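You operate a simulated robot arm through the tools that you are given. There is no shell and no other tool.

You are at the controls of a simulated robot arm. One attempt, no reset.

JOB
Plug the design monitor in, stand it upright and switch it on.
Fine: its plug goes into the desk socket before the key is pressed; the screen ends on CASE LIST.

Only the result counts: the job must be done as asked and must still hold three seconds after the hand-in. Knocking over, shifting, dropping, spilling or breaking anything else fails it.

ROBOT AND FRAMES
A 7-joint arm with a two-finger parallel gripper, fixed in place. Base frame: the origin is on the floor under the middle of its stand, x ahead of it, y to its left, z up; the work surface is at about z = 76. Readings come in cm, degrees, newtons and seconds.
With the tool pointing down near the work surface it reaches from about 20 to 68 cm from the base axis. Its first joint turns from -66.0 to 66.0 degrees. Payload 2.4 kg.
Tool frame: the origin (TCP) lies between the finger pads and is the grasp point; the fingertips stand 3 cm ahead of it; z points along the fingers, y is the line along which they close. The gripper opens to 9.4 cm. The fingers are 2.8 cm wide and 1 cm thick; the gripper's body (5 by 9.6 cm) begins 5.5 cm behind the TCP.
Orientation is that of the tool frame in the base frame, as a unit quaternion [x, y, z, w]. With the fingers straight down and closing along the base's y, the tool's x points along the base's -x, its y along +y and its z along -z.

CONTROLS
- The arm moves only by the tool jog_arm. Its argument "rows" is one flat list of numbers, 7 for each row, row after row: the shift along the tool's x, y, z in cm, then the turn, a rotation vector about the tool's x, y, z in degrees, then the opening, from 0 (shut) to 1 (fully open). In form: [tx, ty, tz, wx, wy, wz, jaw, tx, ty, tz, wx, wy, wz, jaw, ...]. A call has 1 to 20 rows; each row shifts and turns the commanded pose from where the row before left it, along the tool's axes as they then stand. Each row takes 0.2 s and may step no farther than 5 cm and 8.6 degrees from the row before; otherwise, or with a gripper value out of range, the whole call is refused. A pose out of reach is approached as far as the arm can. The call stops where the force on the tool passes 90 N (or 10 N more than at its start, if that is more) or the arm is blocked; 0.2 s more then pass. The fingers move at their own pace (about 15.3 cm/s each) and stop on an object; they squeeze with about 21 N. The grip force told is the motor's: it shows also when the fingers shut on nothing. Time passes only in rows, and 0.2 s behind the last, so rows that do not move let the fingers close. The reply holds the time, the measured pose of the TCP, the force on the tool along the base axes, the opening and the grip force, in the units named above and with some noise, with the torque about the TCP (base axes, N m) and any sound that the robot's microphone picked up, and new pictures: "show" is both (left out), scene, wrist or none.
- Cameras (640 x 400 px; columns grow to the right, rows downward): "scene" is fixed at [4.5, 47.58, 144.65]; the picture's right is [-0.70, -0.71, 0.00], its down [-0.38, 0.38, -0.84] and it looks along [0.60, -0.59, -0.54] (base axes); focal length 297 px, centre (320, 200). "wrist" rides on the gripper at [7.6, 1.4, -10.2] in the tool frame; the picture's right is [-0.18, 0.98, 0.00], its down [-0.75, -0.14, -0.64] and it looks along [-0.63, -0.12, 0.77] (tool axes); focal length 243 px, centre (320, 200).
- probe_pixels(camera, pixels): for up to 12 pixels [column, row] of the newest picture of that camera ("zoom" is the newest enlarged one), the place [x, y, z] in the base frame of the surface seen there, good to about 0.2 cm. No time passes.
- zoom(camera, box): a new picture of the part [left, top, right, bottom] of that camera's present view, enlarged. No time passes.
- close_job(): hands the job in; it is judged then, once.

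Open the gripper and draw the arm clear of the work before you hand the job in, unless the task says otherwise.

The tools are called after ">>>" as a command line: name --argument value ..., lists and objects as JSON in quotes. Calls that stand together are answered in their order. jog_arm: Moves the arm, as the interface text tells. Its arguments: {"type":"object","properties":{"rows":{"type":"array","items":{"type":"number"}},"show":{"type":"string","enum":["both","scene","wrist","none"]}},"required":["rows"]} The other tools are called the same way: probe_pixels (camera, pixels) gives the place of the surface under pixels of a picture; zoom (camera, box) takes an enlarged picture of a part of a camera's view; close_job () hands the job in.

At the start:

```text
time: 0.0
tool_pos: [41.51, -10.18, 127.69]
tool_rot: [0.001, 1.0, 0.0, 0.0]
wrist_force: [0.4, -0.1, -0.3]
moment: [-0.01, -0.02, -0.02]
finger_gap: 9.4
finger_force: 0.1
```

scene: 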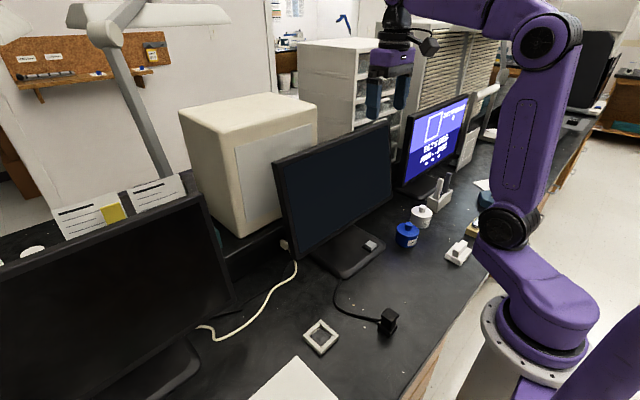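
wrist: 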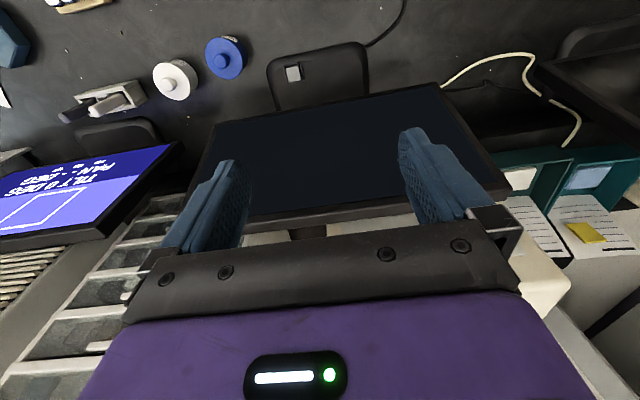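

I start by looking closer at the middle monitor, its cable and black plug near (388,322), and the things around it in the scene view.

>>> zoom --camera "scene" --box '[240, 200, 480, 380]'

>>> zoom --camera "scene" --box '[360, 80, 540, 270]'

>>> zoom --camera "wrist" --box '[0, 0, 460, 260]'

```text
2.22 times, centred on (360, 290) of scene
```

zoom: 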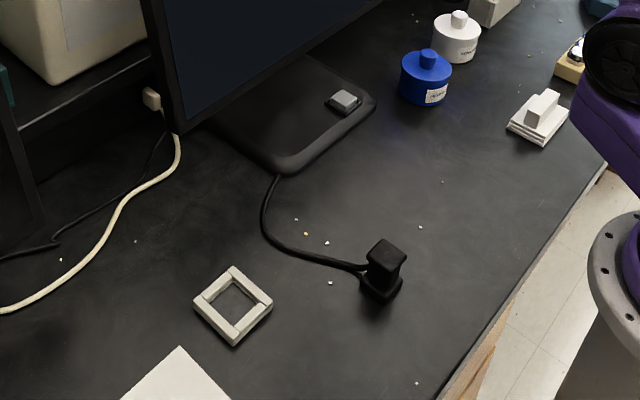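

```text
2.11 times, centred on (450, 175) of scene
```

zoom: 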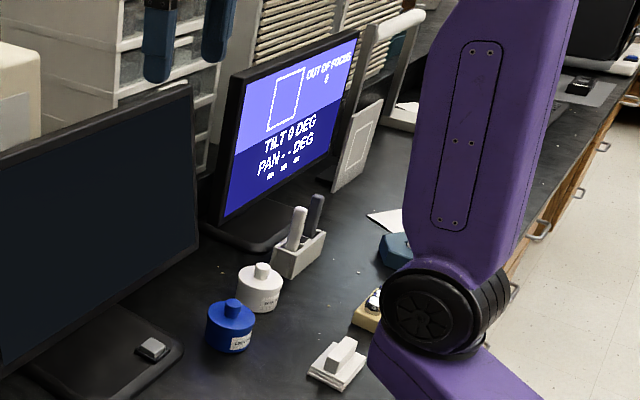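

```text
1.39 times, centred on (230, 130) of wrist
```

zoom: 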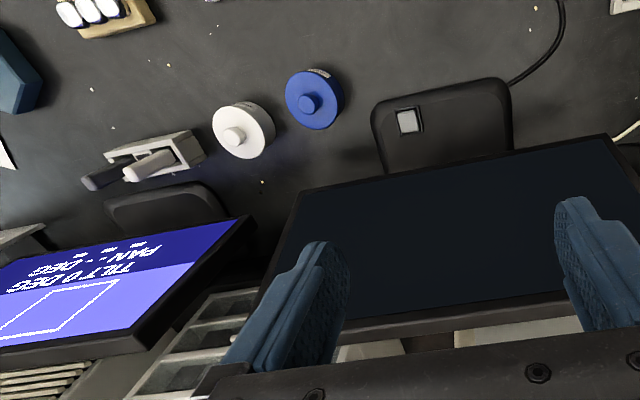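

I probe the monitors' corners, the base key, the plug, the square frame and other things, to get their geometry.

>>> probe_pixels --camera "scene" --pixels '[[276, 165], [387, 124], [297, 257], [390, 198], [370, 245], [335, 275], [388, 315], [388, 330], [320, 337], [320, 325], [407, 230], [421, 213]]'

>>> probe_pixels --camera "scene" --pixels '[[340, 290], [355, 312], [284, 243], [459, 252], [420, 150], [465, 100], [404, 190], [458, 150], [0, 270], [195, 200], [230, 300], [437, 197]]'

>>> zoom --camera "scene" --box '[340, 280, 440, 350]'

>>> zoom --camera "scene" --box '[0, 160, 240, 400]'

```text
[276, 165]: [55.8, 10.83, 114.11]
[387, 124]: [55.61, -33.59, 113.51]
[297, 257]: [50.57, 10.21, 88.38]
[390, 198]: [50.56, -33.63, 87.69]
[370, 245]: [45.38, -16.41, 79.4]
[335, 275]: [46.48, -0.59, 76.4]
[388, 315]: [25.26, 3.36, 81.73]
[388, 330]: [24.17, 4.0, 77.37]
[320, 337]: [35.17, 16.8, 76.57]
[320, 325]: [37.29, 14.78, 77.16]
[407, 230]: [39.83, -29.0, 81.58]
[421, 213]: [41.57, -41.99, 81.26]
```

```text
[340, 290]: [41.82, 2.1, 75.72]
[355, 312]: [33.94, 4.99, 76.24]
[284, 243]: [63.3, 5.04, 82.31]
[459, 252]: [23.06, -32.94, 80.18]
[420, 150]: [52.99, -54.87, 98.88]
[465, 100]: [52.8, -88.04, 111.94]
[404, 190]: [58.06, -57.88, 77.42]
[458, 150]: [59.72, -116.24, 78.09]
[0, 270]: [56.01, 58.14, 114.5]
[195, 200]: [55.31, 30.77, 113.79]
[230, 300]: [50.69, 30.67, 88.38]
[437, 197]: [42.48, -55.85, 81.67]
```

```text
5.71 times, centred on (390, 315) of scene
```

zoom: 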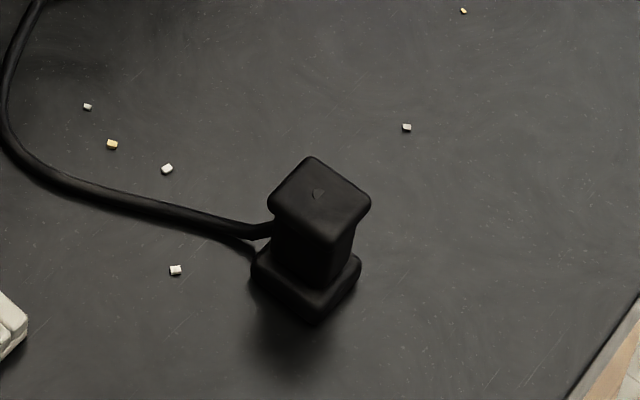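

```text
1.67 times, centred on (120, 280) of scene
```

zoom: 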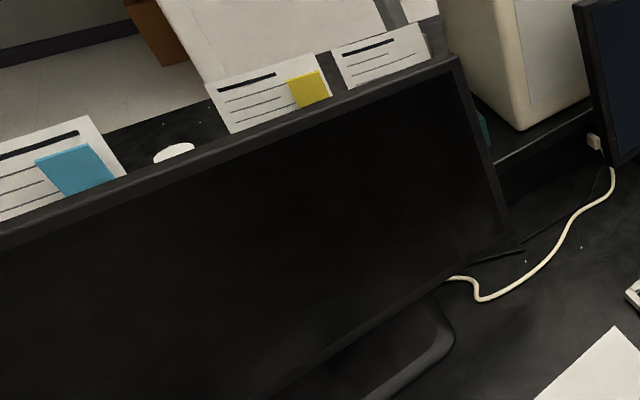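

The middle monitor leans back about 11° (bottom edge x≈50.6, top x≈55.7), and its black plug stands at about (25, 3.5). I move the hand back and over the plug area for a closer wrist view of the plug and the white square frame.

>>> jog_arm --rows '[2.5, 0, 0, 0, 0, 0, 1, 2.5, 1, 1, 0, 0, 0, 1, 2.5, 2.5, 2.5, 0, 0, 0, 1, 2, 3, 3, 0, 0, 0, 1, 1, 3, 3, 0, 0, 0, 1, 0, 3, 3, 0, 0, 0, 1, 0, 3, 3, 0, 0, 0, 1, 0, 0, 3, 0, 0, 0, 1]'

```text
time: 1.8
tool_pos: [30.79, 4.79, 109.01]
tool_rot: [0.0, 1.0, -0.001, 0.0]
wrist_force: [0.4, -0.1, 0.3]
moment: [0.0, 0.0, 0.03]
finger_gap: 9.41
finger_force: 0.0
```

scene: 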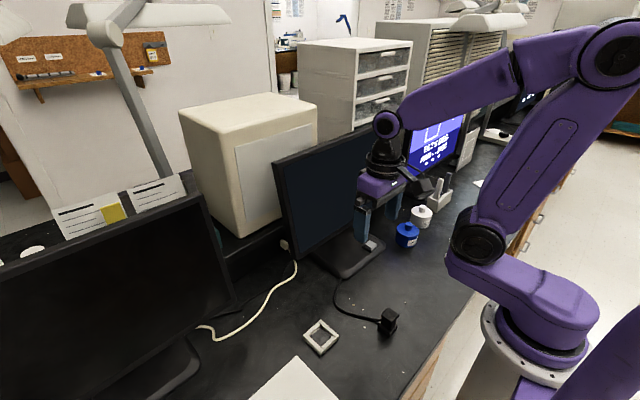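
wrist: 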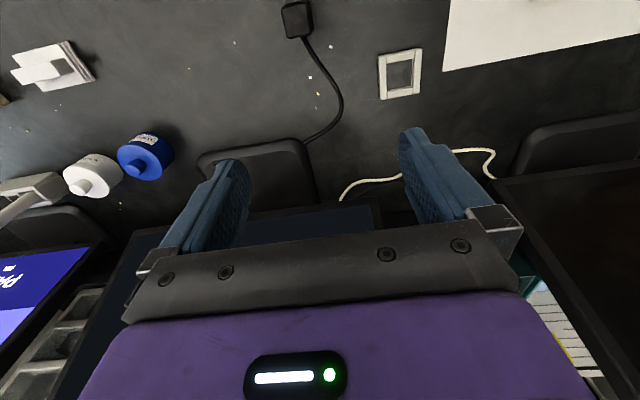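

The wrist view now shows the plug (297,18), its cable, and the white frame (400,73). I enlarge those and the white item at left.

>>> zoom --camera "wrist" --box '[250, 0, 450, 125]'

>>> zoom --camera "wrist" --box '[0, 20, 200, 220]'

>>> zoom --camera "scene" --box '[260, 220, 420, 320]'

>>> zoom --camera "scene" --box '[290, 305, 410, 375]'

```text
3.20 times, centred on (350, 62) of wrist
```

zoom: 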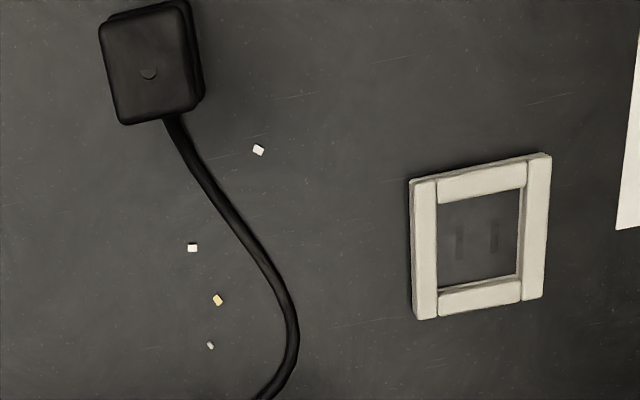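

```text
2.00 times, centred on (100, 120) of wrist
```

zoom: 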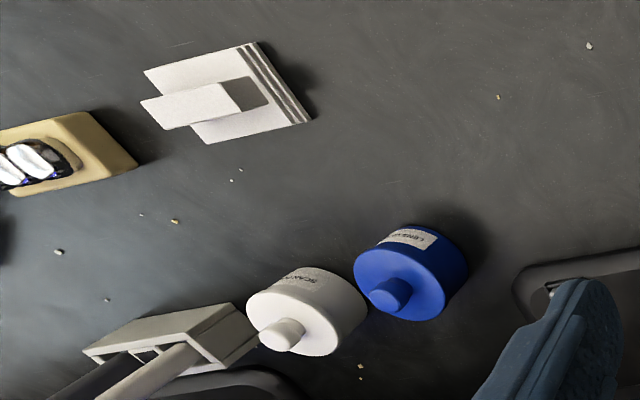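

```text
4.00 times, centred on (340, 270) of scene
```

zoom: 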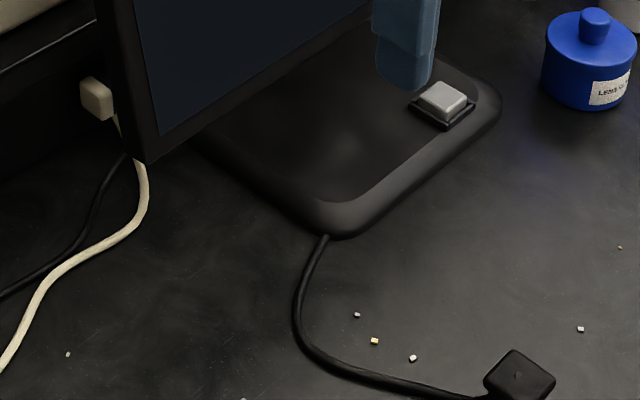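

```text
5.33 times, centred on (350, 340) of scene
```

zoom: 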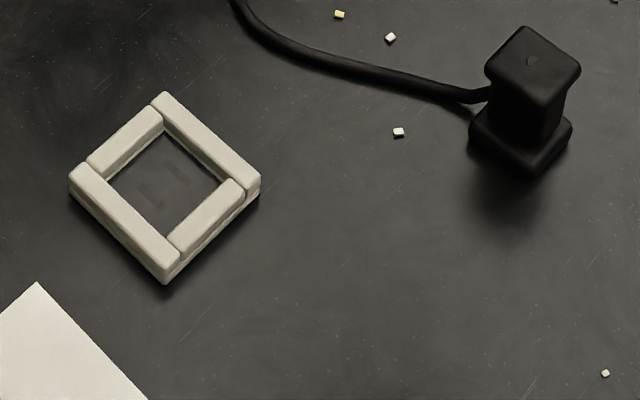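

The white frame has two dark slots inside, so it is the desk socket. I probe corners of the socket frame and the plug in the enlarged scene picture.

>>> probe_pixels --camera "zoom" --pixels '[[158, 98], [256, 183], [166, 268], [74, 175], [163, 133], [217, 183], [165, 235], [112, 185], [150, 195], [168, 183], [90, 280], [330, 230]]'

>>> probe_pixels --camera "zoom" --pixels '[[525, 32], [488, 70], [575, 72], [540, 95], [530, 60], [475, 118], [568, 130], [526, 160], [525, 168], [500, 85], [560, 90], [460, 95]]'

>>> zoom --camera "wrist" --box '[270, 0, 350, 50]'

```text
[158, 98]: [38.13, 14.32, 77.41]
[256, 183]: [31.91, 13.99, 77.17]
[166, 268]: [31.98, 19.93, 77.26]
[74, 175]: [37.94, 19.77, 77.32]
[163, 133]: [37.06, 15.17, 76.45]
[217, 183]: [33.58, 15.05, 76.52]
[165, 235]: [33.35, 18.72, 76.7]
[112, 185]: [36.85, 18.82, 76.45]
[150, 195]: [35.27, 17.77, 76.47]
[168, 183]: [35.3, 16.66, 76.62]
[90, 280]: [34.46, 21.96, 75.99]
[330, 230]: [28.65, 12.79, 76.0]
```

```text
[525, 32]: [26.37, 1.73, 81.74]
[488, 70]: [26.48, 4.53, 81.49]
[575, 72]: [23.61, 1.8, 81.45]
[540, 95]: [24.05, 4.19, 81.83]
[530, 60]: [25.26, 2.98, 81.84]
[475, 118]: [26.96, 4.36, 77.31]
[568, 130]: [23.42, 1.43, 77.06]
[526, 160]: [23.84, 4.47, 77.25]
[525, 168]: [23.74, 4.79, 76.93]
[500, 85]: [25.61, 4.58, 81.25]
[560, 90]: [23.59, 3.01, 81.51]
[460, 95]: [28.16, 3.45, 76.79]
```

```text
8.00 times, centred on (310, 25) of wrist
```

zoom: 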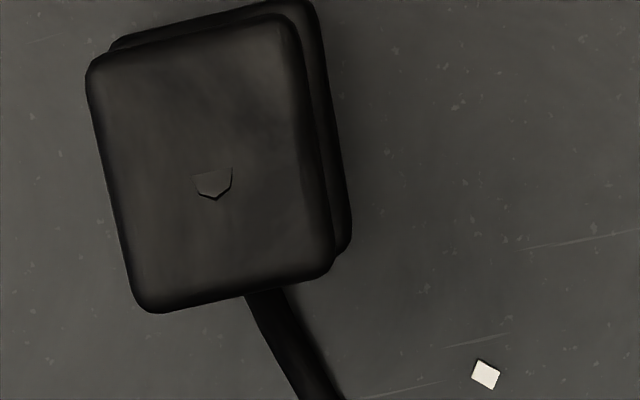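

The socket opening is about x 33.4–37.0, y 15.1–18.8, centred (35.2, 16.9). The plug's top is at z≈81.8 centred (25.05, 3.1), with its flange below z≈77.3 and everything square to the base axes. I go above the plug.

>>> jog_arm --rows '[2, -0.6, 3.8, 0, 0, 0, 1, 2, -0.6, 3.8, 0, 0, 0, 1, 1.75, -0.5, 3.8, 0, 0, 0, 1, 0, 0, 3.8, 0, 0, 0, 1, 0, 0, 3.8, 0, 0, 0, 1, 0, 0, 0, 0, 0, 0, 1]'

```text
time: 3.2
tool_pos: [25.05, 3.39, 89.82]
tool_rot: [0.0, 1.0, 0.0, 0.0]
wrist_force: [0.6, 0.3, -0.8]
moment: [-0.03, -0.01, -0.01]
finger_gap: 9.4
finger_force: 0.0
```

scene: 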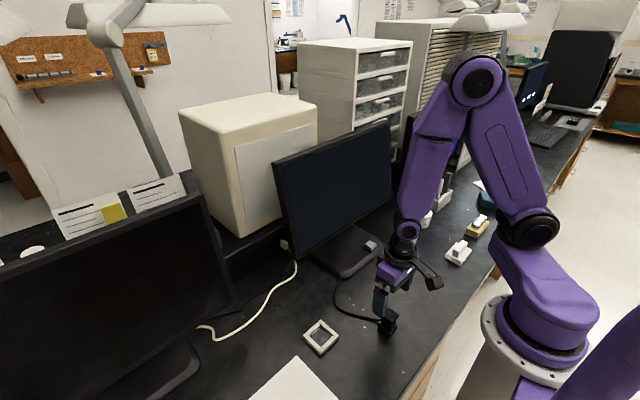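
wrist: 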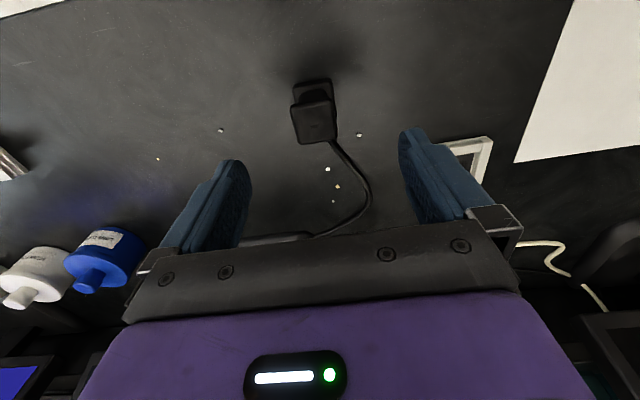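

>>> zoom --camera "wrist" --box '[264, 65, 376, 155]'

>>> zoom --camera "scene" --box '[340, 250, 450, 350]'

```text
4.44 times, centred on (320, 110) of wrist
```

zoom: 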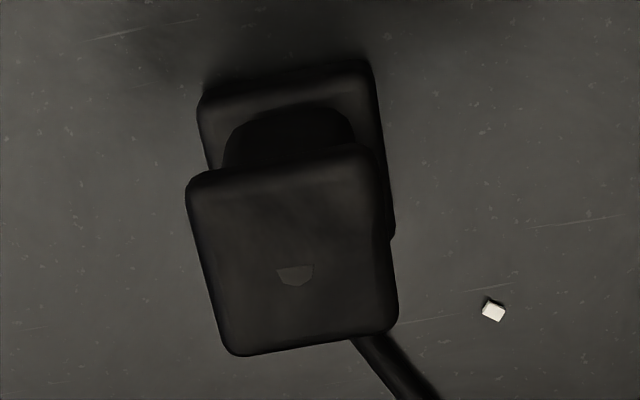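

```text
4.00 times, centred on (395, 300) of scene
```

zoom: 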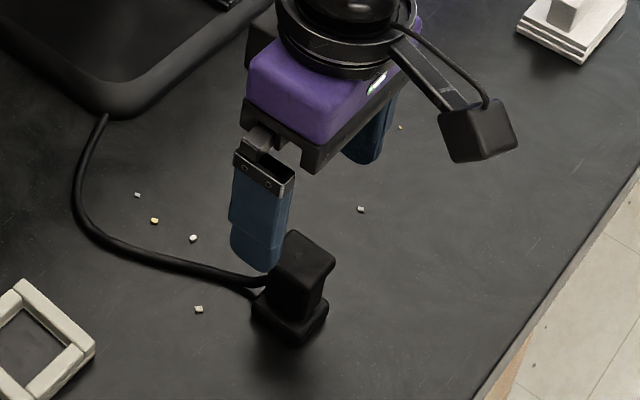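

Fingers straddle the plug. I probe the cap's four corners and flange corners in the wrist view for a precise centre and yaw.

>>> probe_pixels --camera "wrist" --pixels '[[292.5, 107], [331, 100.5], [335.5, 137], [301, 142.5], [315, 122], [295, 88], [330, 81], [334.5, 110], [311, 96], [296, 125], [333.5, 119], [312, 82]]'

>>> probe_pixels --camera "wrist" --pixels '[[470, 150], [485, 160], [489, 141], [445, 146], [320, 60], [480, 175]]'

```text
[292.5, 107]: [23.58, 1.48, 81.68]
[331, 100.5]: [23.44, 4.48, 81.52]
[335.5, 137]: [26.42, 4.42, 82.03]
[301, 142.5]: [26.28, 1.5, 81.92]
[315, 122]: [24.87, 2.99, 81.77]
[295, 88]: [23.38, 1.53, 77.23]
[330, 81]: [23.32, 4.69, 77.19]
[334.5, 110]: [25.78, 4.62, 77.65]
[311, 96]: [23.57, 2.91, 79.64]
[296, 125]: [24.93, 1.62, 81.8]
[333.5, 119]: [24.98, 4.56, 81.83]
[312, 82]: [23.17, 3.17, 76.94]
```

```text
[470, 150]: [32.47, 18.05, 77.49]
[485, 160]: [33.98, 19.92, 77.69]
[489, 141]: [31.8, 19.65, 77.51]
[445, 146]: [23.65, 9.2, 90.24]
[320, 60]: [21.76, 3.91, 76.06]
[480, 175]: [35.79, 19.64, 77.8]
```

Plug centre is (24.95, 3.0), yaw ≈ 0. I descend so that the pads meet the cap (TCP z≈81.0, tips above the flange) and close the gripper.

>>> jog_arm --rows '[0.1, -0.39, 3, 0, 0, 0, 1, 0, 0, 3, 0, 0, 0, 1, 0, 0, 2.8, 0, 0, 0, 1, 0, 0, 0, 0, 0, 0, 1, 0, 0, 0, 0, 0, 0, 0, 0, 0, 0, 0, 0, 0, 0, 0, 0, 0, 0, 0, 0, 0, 0, 0, 0, 0, 0, 0, 0]'

```text
time: 5.0
tool_pos: [25.28, 2.97, 81.35]
tool_rot: [0.0, 1.0, 0.0, 0.001]
wrist_force: [0.1, -0.3, 0.3]
moment: [0.03, -0.01, 0.01]
finger_gap: 3.8
finger_force: 20.8
```

scene: 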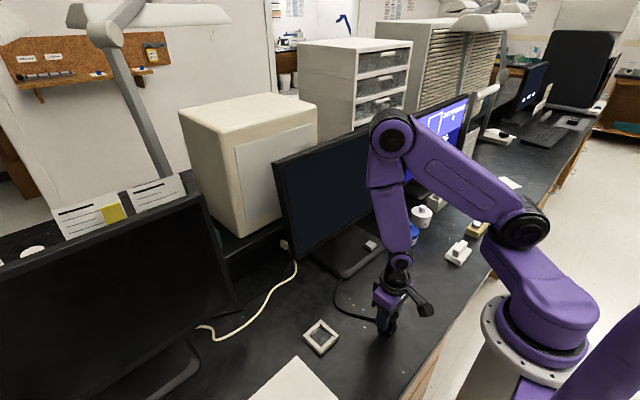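
wrist: 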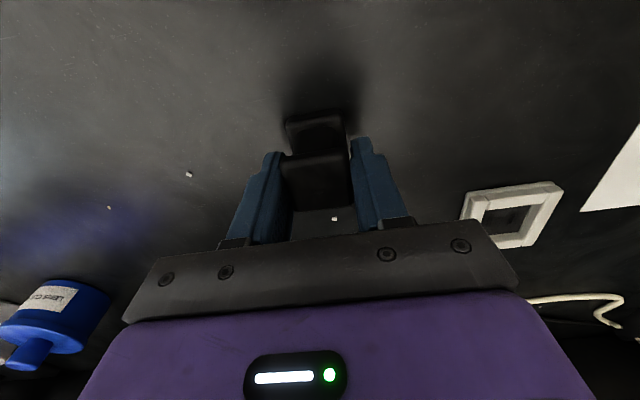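

The fingers stopped at 3.8 cm with 20.8 N. I enlarge to check the grip before lifting.

>>> zoom --camera "wrist" --box '[220, 90, 440, 240]'

>>> zoom --camera "scene" --box '[340, 270, 440, 350]'

```text
2.67 times, centred on (330, 165) of wrist
```

zoom: 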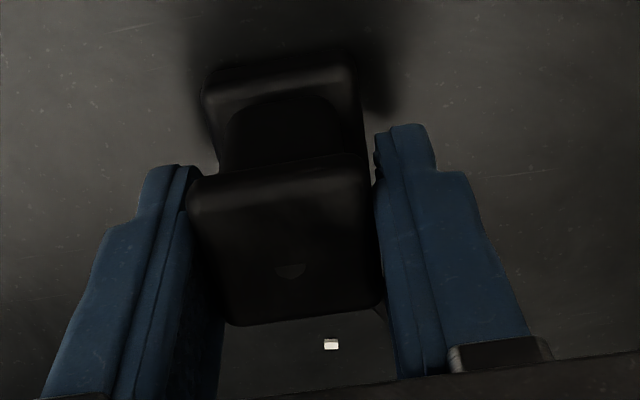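

```text
5.00 times, centred on (390, 310) of scene
```

zoom: 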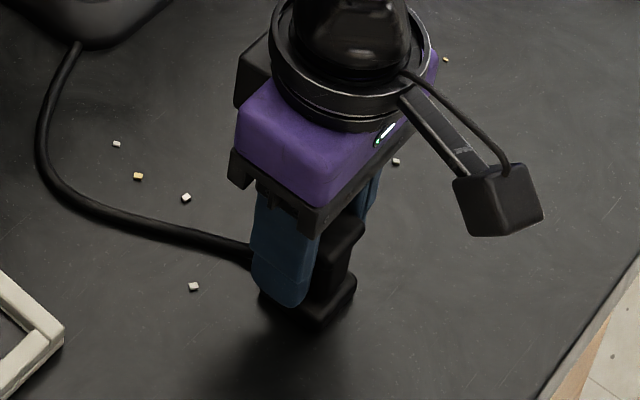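

The pads sit on both sides of the cap, tips above the flange. I lift straight up 4 cm and check that the plug comes along.

>>> jog_arm --rows '[0, 0, -1, 0, 0, 0, 0, 0, 0, -1.5, 0, 0, 0, 0, 0, 0, -1.5, 0, 0, 0, 0, 0, 0, 0, 0, 0, 0, 0]'

>>> zoom --camera "scene" --box '[340, 260, 440, 340]'

>>> zoom --camera "wrist" --box '[220, 90, 440, 240]'

```text
time: 6.0
tool_pos: [25.19, 3.1, 85.37]
tool_rot: [0.0, 1.0, 0.0, 0.0]
wrist_force: [-0.6, -0.4, -0.7]
moment: [0.02, 0.04, -0.02]
finger_gap: 3.8
finger_force: 20.8
```

scene: 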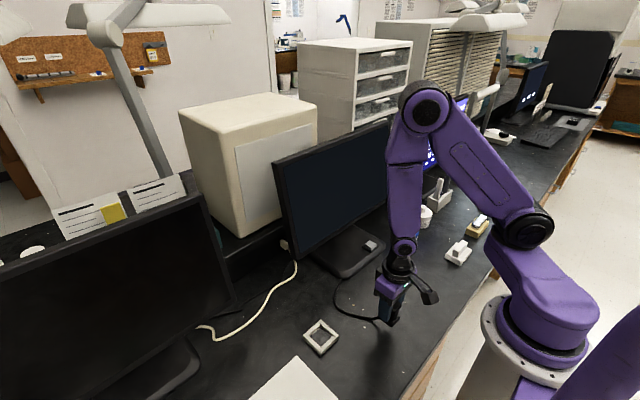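
wrist: 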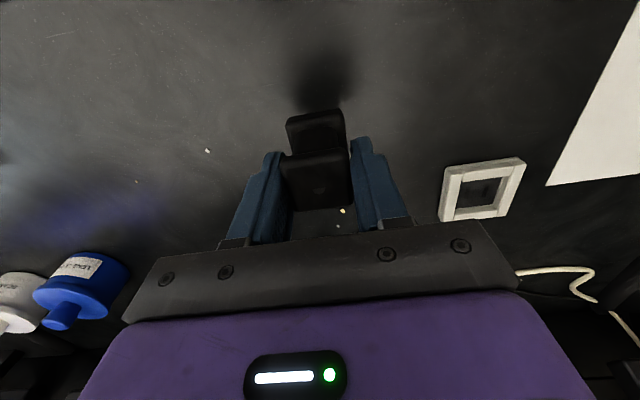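

```text
5.00 times, centred on (390, 300) of scene
```

zoom: 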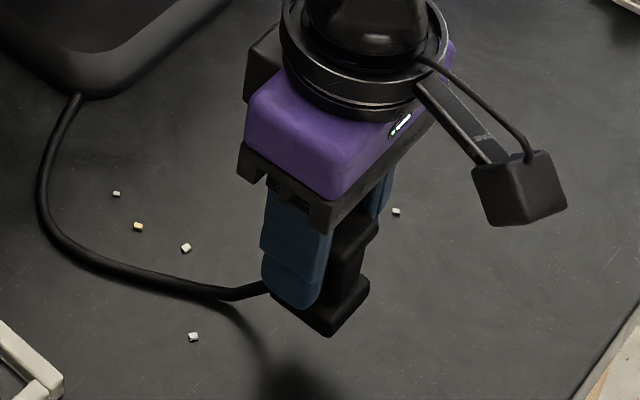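

```text
2.67 times, centred on (330, 165) of wrist
```

zoom: 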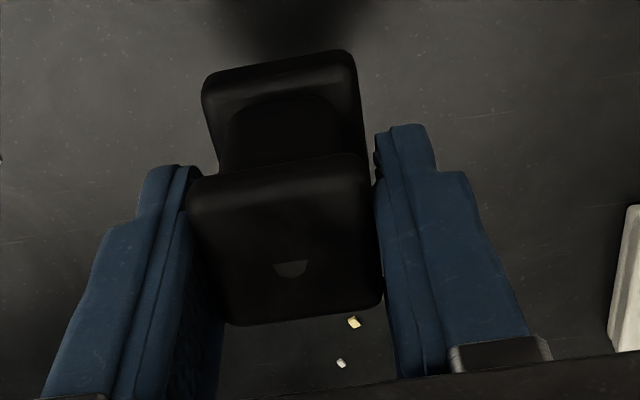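

The plug came up with the hand. I probe it in the hand to get its offset from the TCP.

>>> probe_pixels --camera "zoom" --pixels '[[195, 195], [360, 165], [377, 298], [233, 318], [285, 240], [210, 95], [350, 62], [280, 75], [365, 230], [212, 260]]'

>>> zoom --camera "wrist" --box '[420, 140, 540, 230]'

```text
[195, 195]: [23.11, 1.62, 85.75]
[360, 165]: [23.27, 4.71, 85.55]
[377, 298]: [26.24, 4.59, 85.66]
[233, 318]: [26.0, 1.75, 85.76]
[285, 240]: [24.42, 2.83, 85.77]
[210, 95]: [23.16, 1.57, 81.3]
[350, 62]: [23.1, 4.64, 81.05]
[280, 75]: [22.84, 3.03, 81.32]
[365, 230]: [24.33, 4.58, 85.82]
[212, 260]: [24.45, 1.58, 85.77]
```

```text
4.44 times, centred on (480, 185) of wrist
```

zoom: 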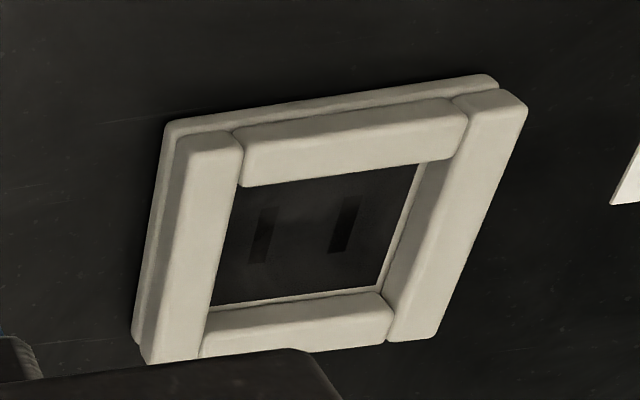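

Plug centre in hand is about (24.7, 3.1), i.e. x −0.4 from the TCP. I carry it over the socket at about (35.05, 17.0), a little higher, and look again.

>>> jog_arm --rows '[-1.5, 2, -0.5, 0, 0, 0, 0, -1.75, 2.4, -0.5, 0, 0, 0, 0, -1.75, 2.4, 0, 0, 0, 0, 0, -1.75, 2.4, 0, 0, 0, 0, 0, -1.75, 2.4, 0, 0, 0, 0, 0, -1.75, 2.3, 0, 0, 0, 0, 0, 0, 0, 0, 0, 0, 0, 0, 0, 0, 0, 0, 0, 0, 0]'

>>> zoom --camera "scene" --box '[260, 260, 400, 370]'

>>> zoom --camera "wrist" --box '[220, 70, 440, 240]'

```text
time: 7.8
tool_pos: [35.39, 16.91, 86.32]
tool_rot: [0.0, 1.0, 0.0, 0.001]
wrist_force: [-1.0, -0.4, -1.0]
moment: [0.01, 0.0, -0.01]
finger_gap: 3.77
finger_force: 21.1
```

scene: 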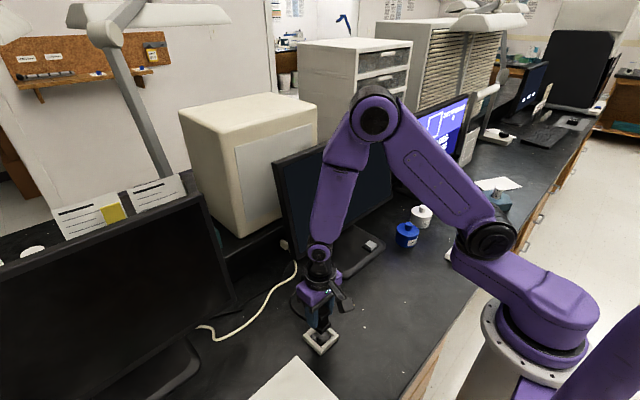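
wrist: 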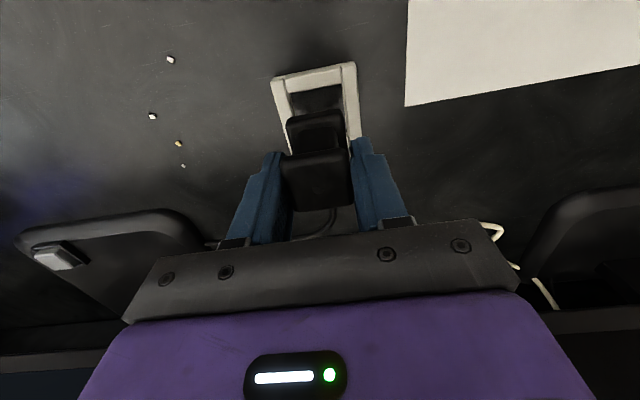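

```text
3.64 times, centred on (330, 315) of scene
```

zoom: 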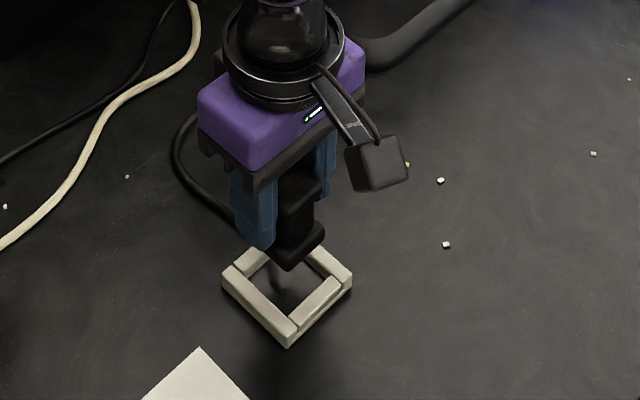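

```text
2.35 times, centred on (330, 155) of wrist
```

zoom: 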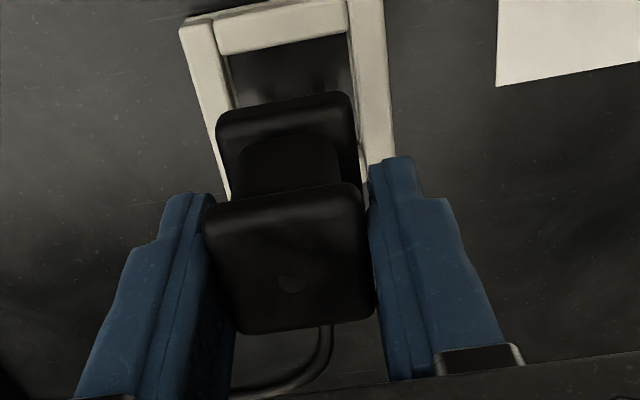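

I probe frame bars and flange edges in this wrist enlargement to compare their centres.

>>> probe_pixels --camera "zoom" --pixels '[[225, 50], [340, 33], [183, 30], [382, 10], [213, 60], [224, 130], [353, 60], [361, 130], [184, 60], [386, 60], [300, 10], [290, 20]]'

>>> probe_pixels --camera "zoom" --pixels '[[221, 120], [348, 98], [222, 150], [354, 140], [285, 108], [210, 228], [355, 192], [370, 310], [237, 328], [362, 170], [290, 80], [320, 80]]'

>>> zoom --camera "scene" --box '[295, 300, 351, 360]'

```text
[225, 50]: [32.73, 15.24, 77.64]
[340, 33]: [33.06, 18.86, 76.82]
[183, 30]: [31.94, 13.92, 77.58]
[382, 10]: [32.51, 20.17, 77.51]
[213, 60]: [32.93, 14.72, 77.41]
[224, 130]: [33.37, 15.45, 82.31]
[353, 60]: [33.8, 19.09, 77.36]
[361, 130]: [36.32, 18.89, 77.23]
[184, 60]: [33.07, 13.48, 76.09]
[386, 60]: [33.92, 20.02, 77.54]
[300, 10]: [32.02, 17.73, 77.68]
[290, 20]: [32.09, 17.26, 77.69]
```

```text
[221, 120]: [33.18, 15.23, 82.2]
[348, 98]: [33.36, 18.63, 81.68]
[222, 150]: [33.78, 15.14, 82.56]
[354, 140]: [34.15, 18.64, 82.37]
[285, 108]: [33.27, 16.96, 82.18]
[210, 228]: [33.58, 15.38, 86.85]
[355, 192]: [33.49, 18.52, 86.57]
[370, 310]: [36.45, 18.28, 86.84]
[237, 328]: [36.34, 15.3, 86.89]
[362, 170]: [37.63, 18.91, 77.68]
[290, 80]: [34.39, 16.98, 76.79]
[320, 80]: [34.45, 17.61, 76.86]
```

```text
6.67 times, centred on (323, 330) of scene
```

zoom: 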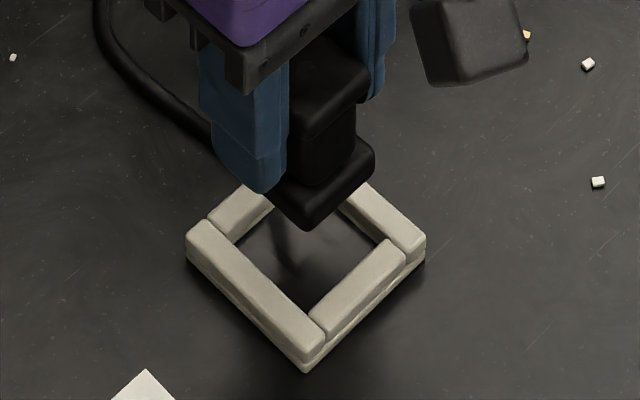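

Frame opening centre ≈ (35.05, 16.95), flange centre ≈ (34.95, 16.92), and the clearance is about 0.25 cm a side. I shift 0.07 in x and lower to just above the frame to check again.

>>> jog_arm --rows '[-0.07, 0.04, 1.2, 0, 0, 0, 0, 0, 0, 1.0, 0, 0, 0, 0, 0, 0, 0.8, 0, 0, 0, 0, 0, 0, 0, 0, 0, 0, 0]'

>>> zoom --camera "scene" --box '[295, 300, 351, 360]'

>>> zoom --camera "wrist" --box '[240, 60, 400, 180]'

```text
time: 8.8
tool_pos: [35.61, 17.05, 83.19]
tool_rot: [0.0, 1.0, -0.001, 0.0]
wrist_force: [0.0, 0.7, -0.6]
moment: [0.0, 0.01, -0.01]
finger_gap: 3.76
finger_force: 21.1
```

scene: 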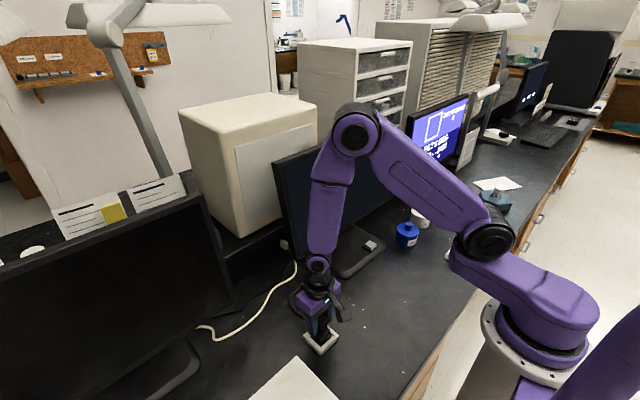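
wrist: 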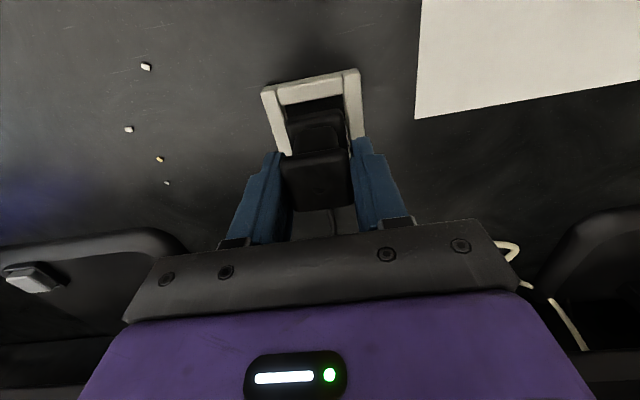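

```text
6.67 times, centred on (323, 330) of scene
```

zoom: 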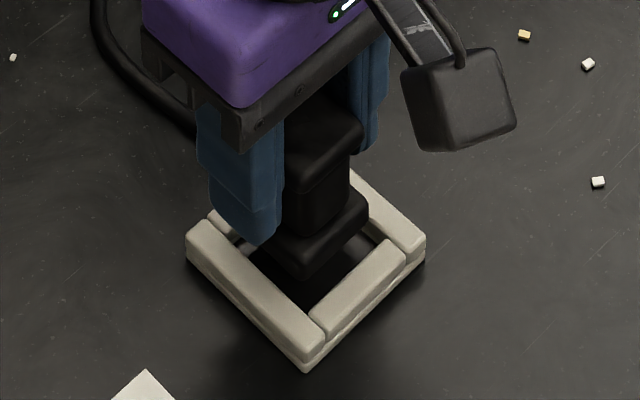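

```text
3.33 times, centred on (320, 120) of wrist
```

zoom: 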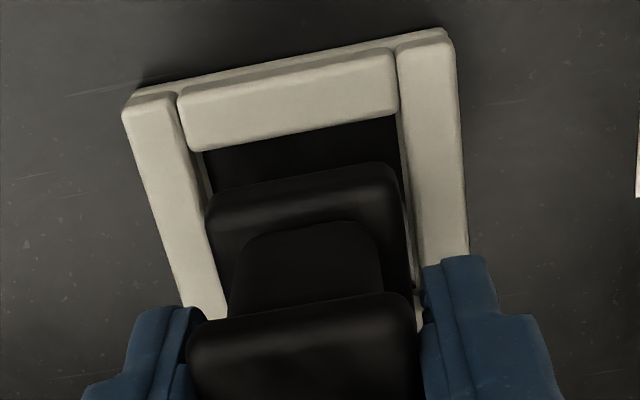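

The flange hangs just above the opening. One more probe of the flange edges and the frame's inner edges before insertion.

>>> probe_pixels --camera "zoom" --pixels '[[212, 205], [390, 170], [300, 182], [215, 230], [404, 210], [200, 145], [385, 112], [190, 150], [402, 130], [222, 310], [412, 200], [300, 130]]'

>>> zoom --camera "scene" --box '[295, 300, 351, 360]'

>>> probe_pixels --camera "zoom" --pixels '[[305, 277], [303, 245], [367, 205], [270, 245], [312, 318], [404, 248], [215, 215], [330, 265], [385, 242], [325, 300]]'

```text
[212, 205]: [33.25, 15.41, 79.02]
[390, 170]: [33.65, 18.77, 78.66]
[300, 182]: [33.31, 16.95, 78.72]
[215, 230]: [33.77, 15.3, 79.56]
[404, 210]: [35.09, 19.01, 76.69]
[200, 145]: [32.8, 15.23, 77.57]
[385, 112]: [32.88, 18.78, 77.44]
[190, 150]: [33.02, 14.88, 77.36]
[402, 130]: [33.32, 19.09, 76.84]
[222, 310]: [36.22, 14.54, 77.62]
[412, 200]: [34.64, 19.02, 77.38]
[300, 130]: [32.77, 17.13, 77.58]
```

```text
6.67 times, centred on (323, 330) of scene
```

zoom: 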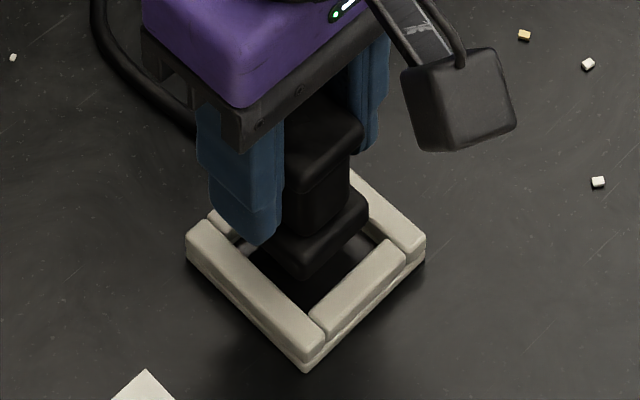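

```text
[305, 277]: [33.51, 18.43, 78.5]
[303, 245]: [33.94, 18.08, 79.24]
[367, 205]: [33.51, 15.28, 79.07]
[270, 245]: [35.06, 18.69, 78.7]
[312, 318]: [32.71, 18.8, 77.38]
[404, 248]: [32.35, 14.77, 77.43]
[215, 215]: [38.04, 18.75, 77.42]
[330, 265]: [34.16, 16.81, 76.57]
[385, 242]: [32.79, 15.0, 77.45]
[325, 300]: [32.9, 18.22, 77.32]
```

Flange y-centre ≈17.0 and near edge x≈33.3 against the opening's 33.0 – centred. I lower into the socket in small steps, watching force.

>>> jog_arm --rows '[0, 0, 0.6, 0, 0, 0, 0, 0, 0, 0.4, 0, 0, 0, 0, 0, 0, 0.3, 0, 0, 0, 0, 0, 0, 0.2, 0, 0, 0, 0, 0, 0, 0, 0, 0, 0, 0]'

>>> zoom --camera "scene" --box '[295, 300, 351, 360]'

>>> zoom --camera "wrist" --box '[240, 60, 400, 180]'

```text
time: 10.0
tool_pos: [35.35, 16.93, 81.94]
tool_rot: [0.0, 1.0, -0.001, 0.0]
wrist_force: [-11.4, -6.3, 33.4]
moment: [-0.07, 0.01, -0.02]
finger_gap: 3.82
finger_force: 20.7
heard: snap
```

scene: 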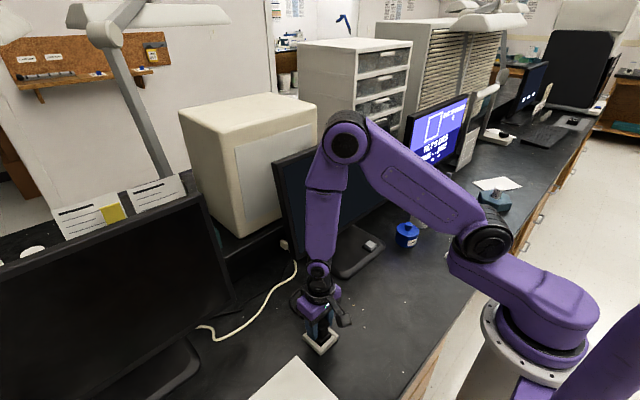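
wrist: 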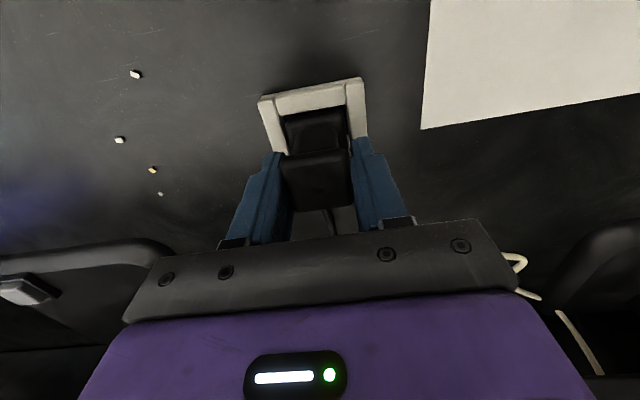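

```text
6.67 times, centred on (323, 330) of scene
```

zoom: 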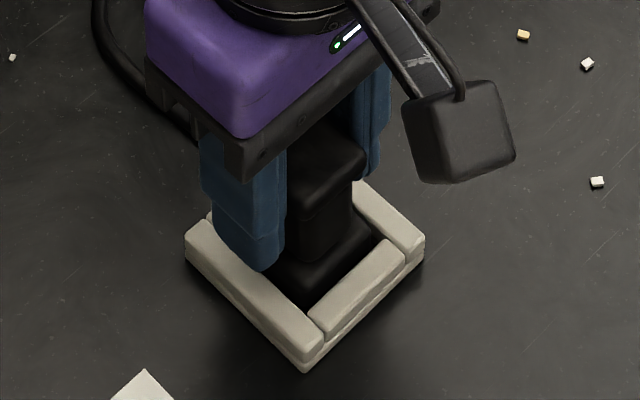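

```text
3.33 times, centred on (320, 120) of wrist
```

zoom: 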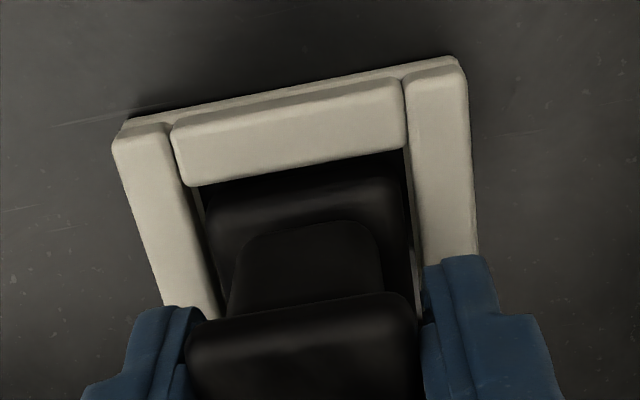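

A "snap" was heard with 33 N push-back, so the plug seems latched. I open the fingers and rise straight up, then check how it sits.

>>> jog_arm --rows '[0, 0, 0, 0, 0, 0, 1, 0, 0, 0, 0, 0, 0, 1, 0, 0, 0, 0, 0, 0, 1, 0, 0, -2, 0, 0, 0, 1, 0, 0, -3, 0, 0, 0, 1, 0, 0, -4, 0, 0, 0, 1, 0, 0, -4, 0, 0, 0, 1, 0, 0, 0, 0, 0, 0, 1]'

>>> zoom --camera "scene" --box '[280, 260, 380, 360]'

>>> zoom --camera "wrist" --box '[240, 20, 400, 140]'

```text
time: 11.8
tool_pos: [35.54, 17.09, 95.21]
tool_rot: [0.0, 1.0, 0.0, 0.0]
wrist_force: [-0.2, 0.4, -0.2]
moment: [0.01, 0.03, -0.01]
finger_gap: 9.38
finger_force: 0.1
```

scene: 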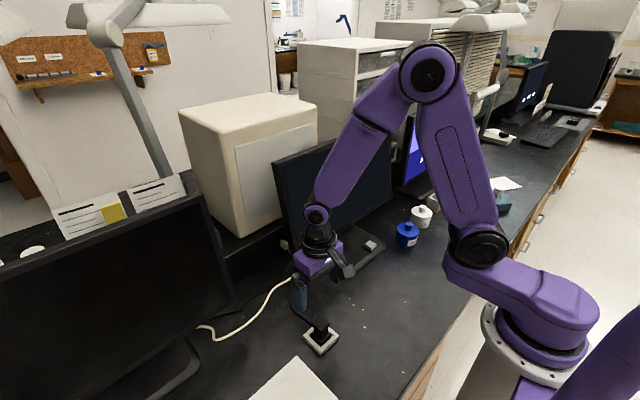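
wrist: 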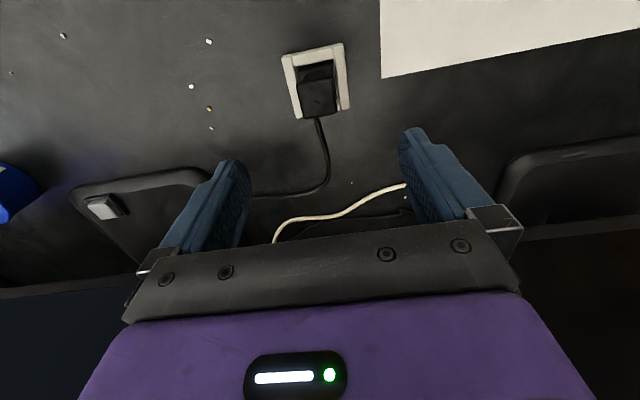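

```text
4.00 times, centred on (330, 310) of scene
```

zoom: 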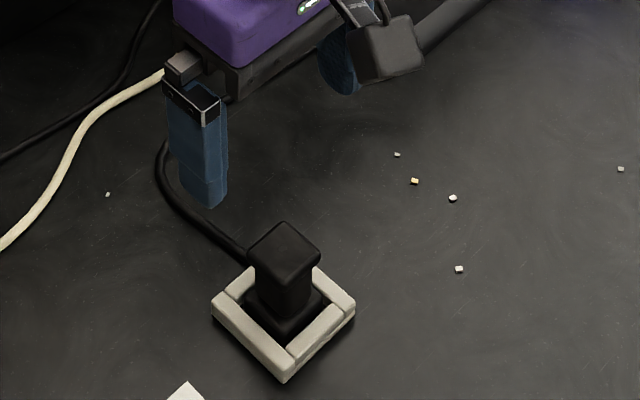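

```text
3.33 times, centred on (320, 80) of wrist
```

zoom: 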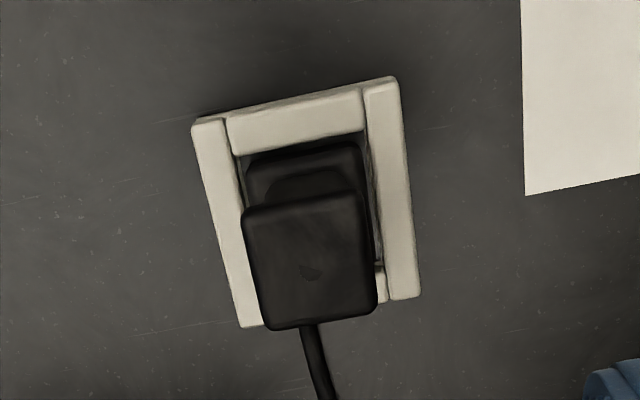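

The plug sits in the frame. I probe its top height and centre to check that it is fully down and level.

>>> probe_pixels --camera "zoom" --pixels '[[250, 215], [362, 200], [372, 305], [270, 322], [310, 260], [250, 165], [355, 150], [205, 130], [385, 88], [410, 290], [245, 320], [300, 120]]'

>>> zoom --camera "scene" --box '[380, 60, 500, 220]'

```text
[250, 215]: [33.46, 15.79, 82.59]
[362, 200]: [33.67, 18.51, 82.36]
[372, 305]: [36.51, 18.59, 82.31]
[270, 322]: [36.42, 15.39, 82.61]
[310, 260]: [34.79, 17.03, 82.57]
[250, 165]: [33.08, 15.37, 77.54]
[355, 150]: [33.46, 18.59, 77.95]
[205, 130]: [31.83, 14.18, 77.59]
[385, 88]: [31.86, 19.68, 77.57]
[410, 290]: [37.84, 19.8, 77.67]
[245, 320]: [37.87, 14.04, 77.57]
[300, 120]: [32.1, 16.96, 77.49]
```

```text
2.50 times, centred on (440, 140) of scene
```

zoom: 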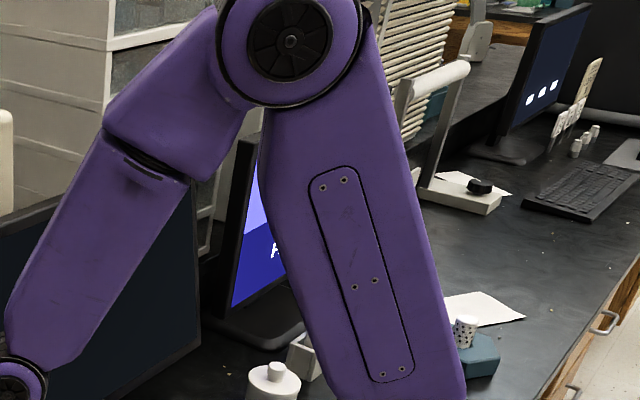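

The plug is level, 0.75 cm above its desk height, and seated. Next I move up and across in front of the middle monitor to study its panel, hinge and the other screens.

>>> jog_arm --rows '[0.5, -2, -4, 0, 0, 0, 1, 0.5, -4, -2, 0, 0, 0, 1, 1, -4, -2, 0, 0, 0, 1, 1, -4, -2, 0, 0, 0, 0, 1, -4, -2, 0, 0, 0, 0, 1, -4, -1, 0, 0, 0, 0, 0.5, -4, 0, 0, 0, 0, 0, 0, -2, 0, 0, 0, 0, 0, 0, 0, 0, 0, 0, 0, 0]'

>>> zoom --camera "scene" --box '[380, 60, 540, 220]'

>>> zoom --camera "wrist" --box '[0, 0, 320, 200]'

```text
time: 13.8
tool_pos: [30.24, -11.14, 107.72]
tool_rot: [0.0, 1.0, 0.0, -0.001]
wrist_force: [-0.7, -0.4, 0.2]
moment: [0.0, 0.02, -0.01]
finger_gap: 0.0
finger_force: 21.1
```

scene: 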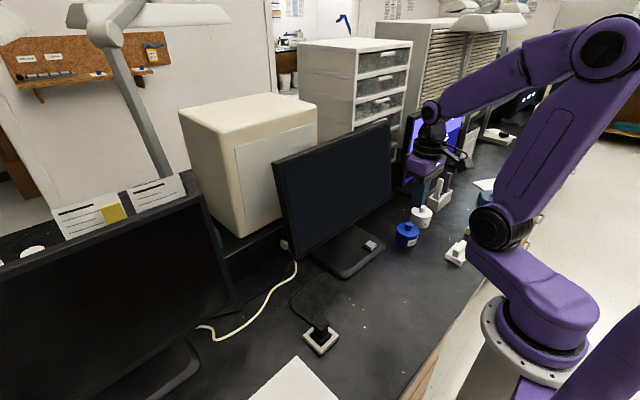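
wrist: 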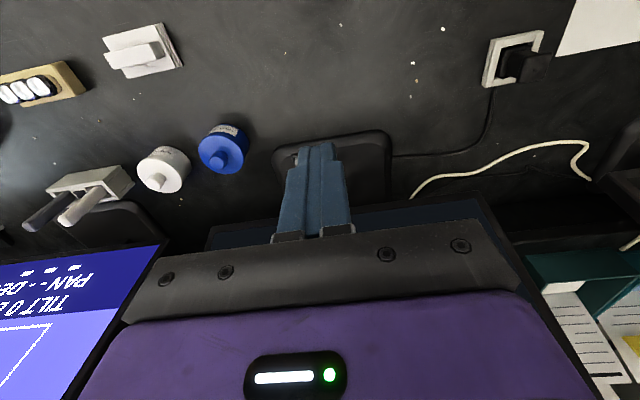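

```text
2.50 times, centred on (460, 140) of scene
```

zoom: 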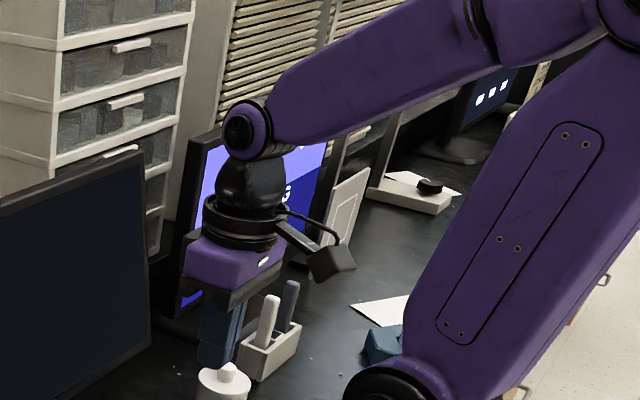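

```text
2.00 times, centred on (160, 100) of wrist
```

zoom: 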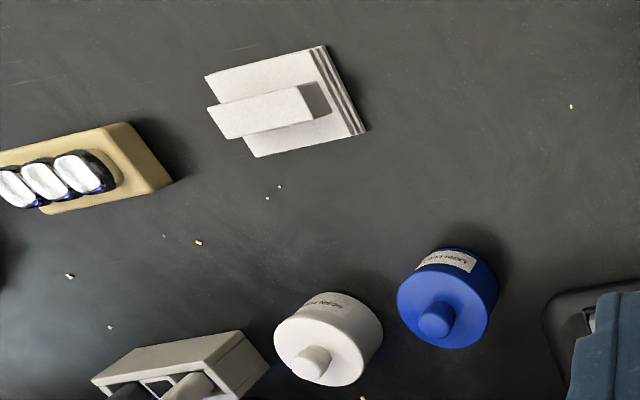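

Plug and socket look good at (320,337). I zoom on the middle monitor to see bezel, thickness and stand.

>>> zoom --camera "scene" --box '[260, 100, 420, 290]'

>>> probe_pixels --camera "scene" --pixels '[[276, 162], [388, 121], [285, 180], [300, 260], [391, 195], [340, 228], [330, 142], [330, 200], [345, 180], [300, 210], [373, 243], [362, 252]]'

>>> probe_pixels --camera "scene" --pixels '[[369, 244], [366, 246], [373, 247], [369, 241], [382, 250], [340, 276], [315, 262], [330, 250], [350, 232], [360, 228], [345, 240], [385, 246]]'

```text
2.11 times, centred on (340, 195) of scene
```

zoom: 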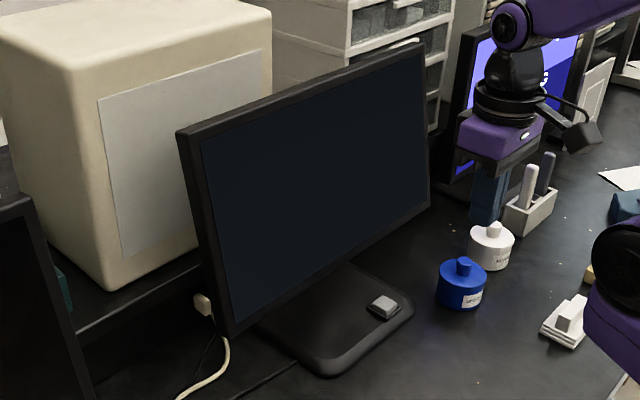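

```text
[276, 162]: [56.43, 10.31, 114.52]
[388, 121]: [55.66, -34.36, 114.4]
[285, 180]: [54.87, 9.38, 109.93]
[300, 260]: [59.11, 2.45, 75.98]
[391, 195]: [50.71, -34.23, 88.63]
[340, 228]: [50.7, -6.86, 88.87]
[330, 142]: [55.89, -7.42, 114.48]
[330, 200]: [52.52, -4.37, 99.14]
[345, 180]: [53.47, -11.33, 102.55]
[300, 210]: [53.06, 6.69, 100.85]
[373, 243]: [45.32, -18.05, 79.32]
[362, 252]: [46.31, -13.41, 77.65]
```

```text
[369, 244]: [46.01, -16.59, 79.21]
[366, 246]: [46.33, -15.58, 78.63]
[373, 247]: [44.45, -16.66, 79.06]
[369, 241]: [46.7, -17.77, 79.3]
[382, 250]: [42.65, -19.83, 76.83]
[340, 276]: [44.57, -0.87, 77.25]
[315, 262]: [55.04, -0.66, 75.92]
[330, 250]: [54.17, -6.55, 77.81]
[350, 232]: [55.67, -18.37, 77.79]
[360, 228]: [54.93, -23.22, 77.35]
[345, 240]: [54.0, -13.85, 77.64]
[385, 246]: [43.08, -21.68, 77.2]
```

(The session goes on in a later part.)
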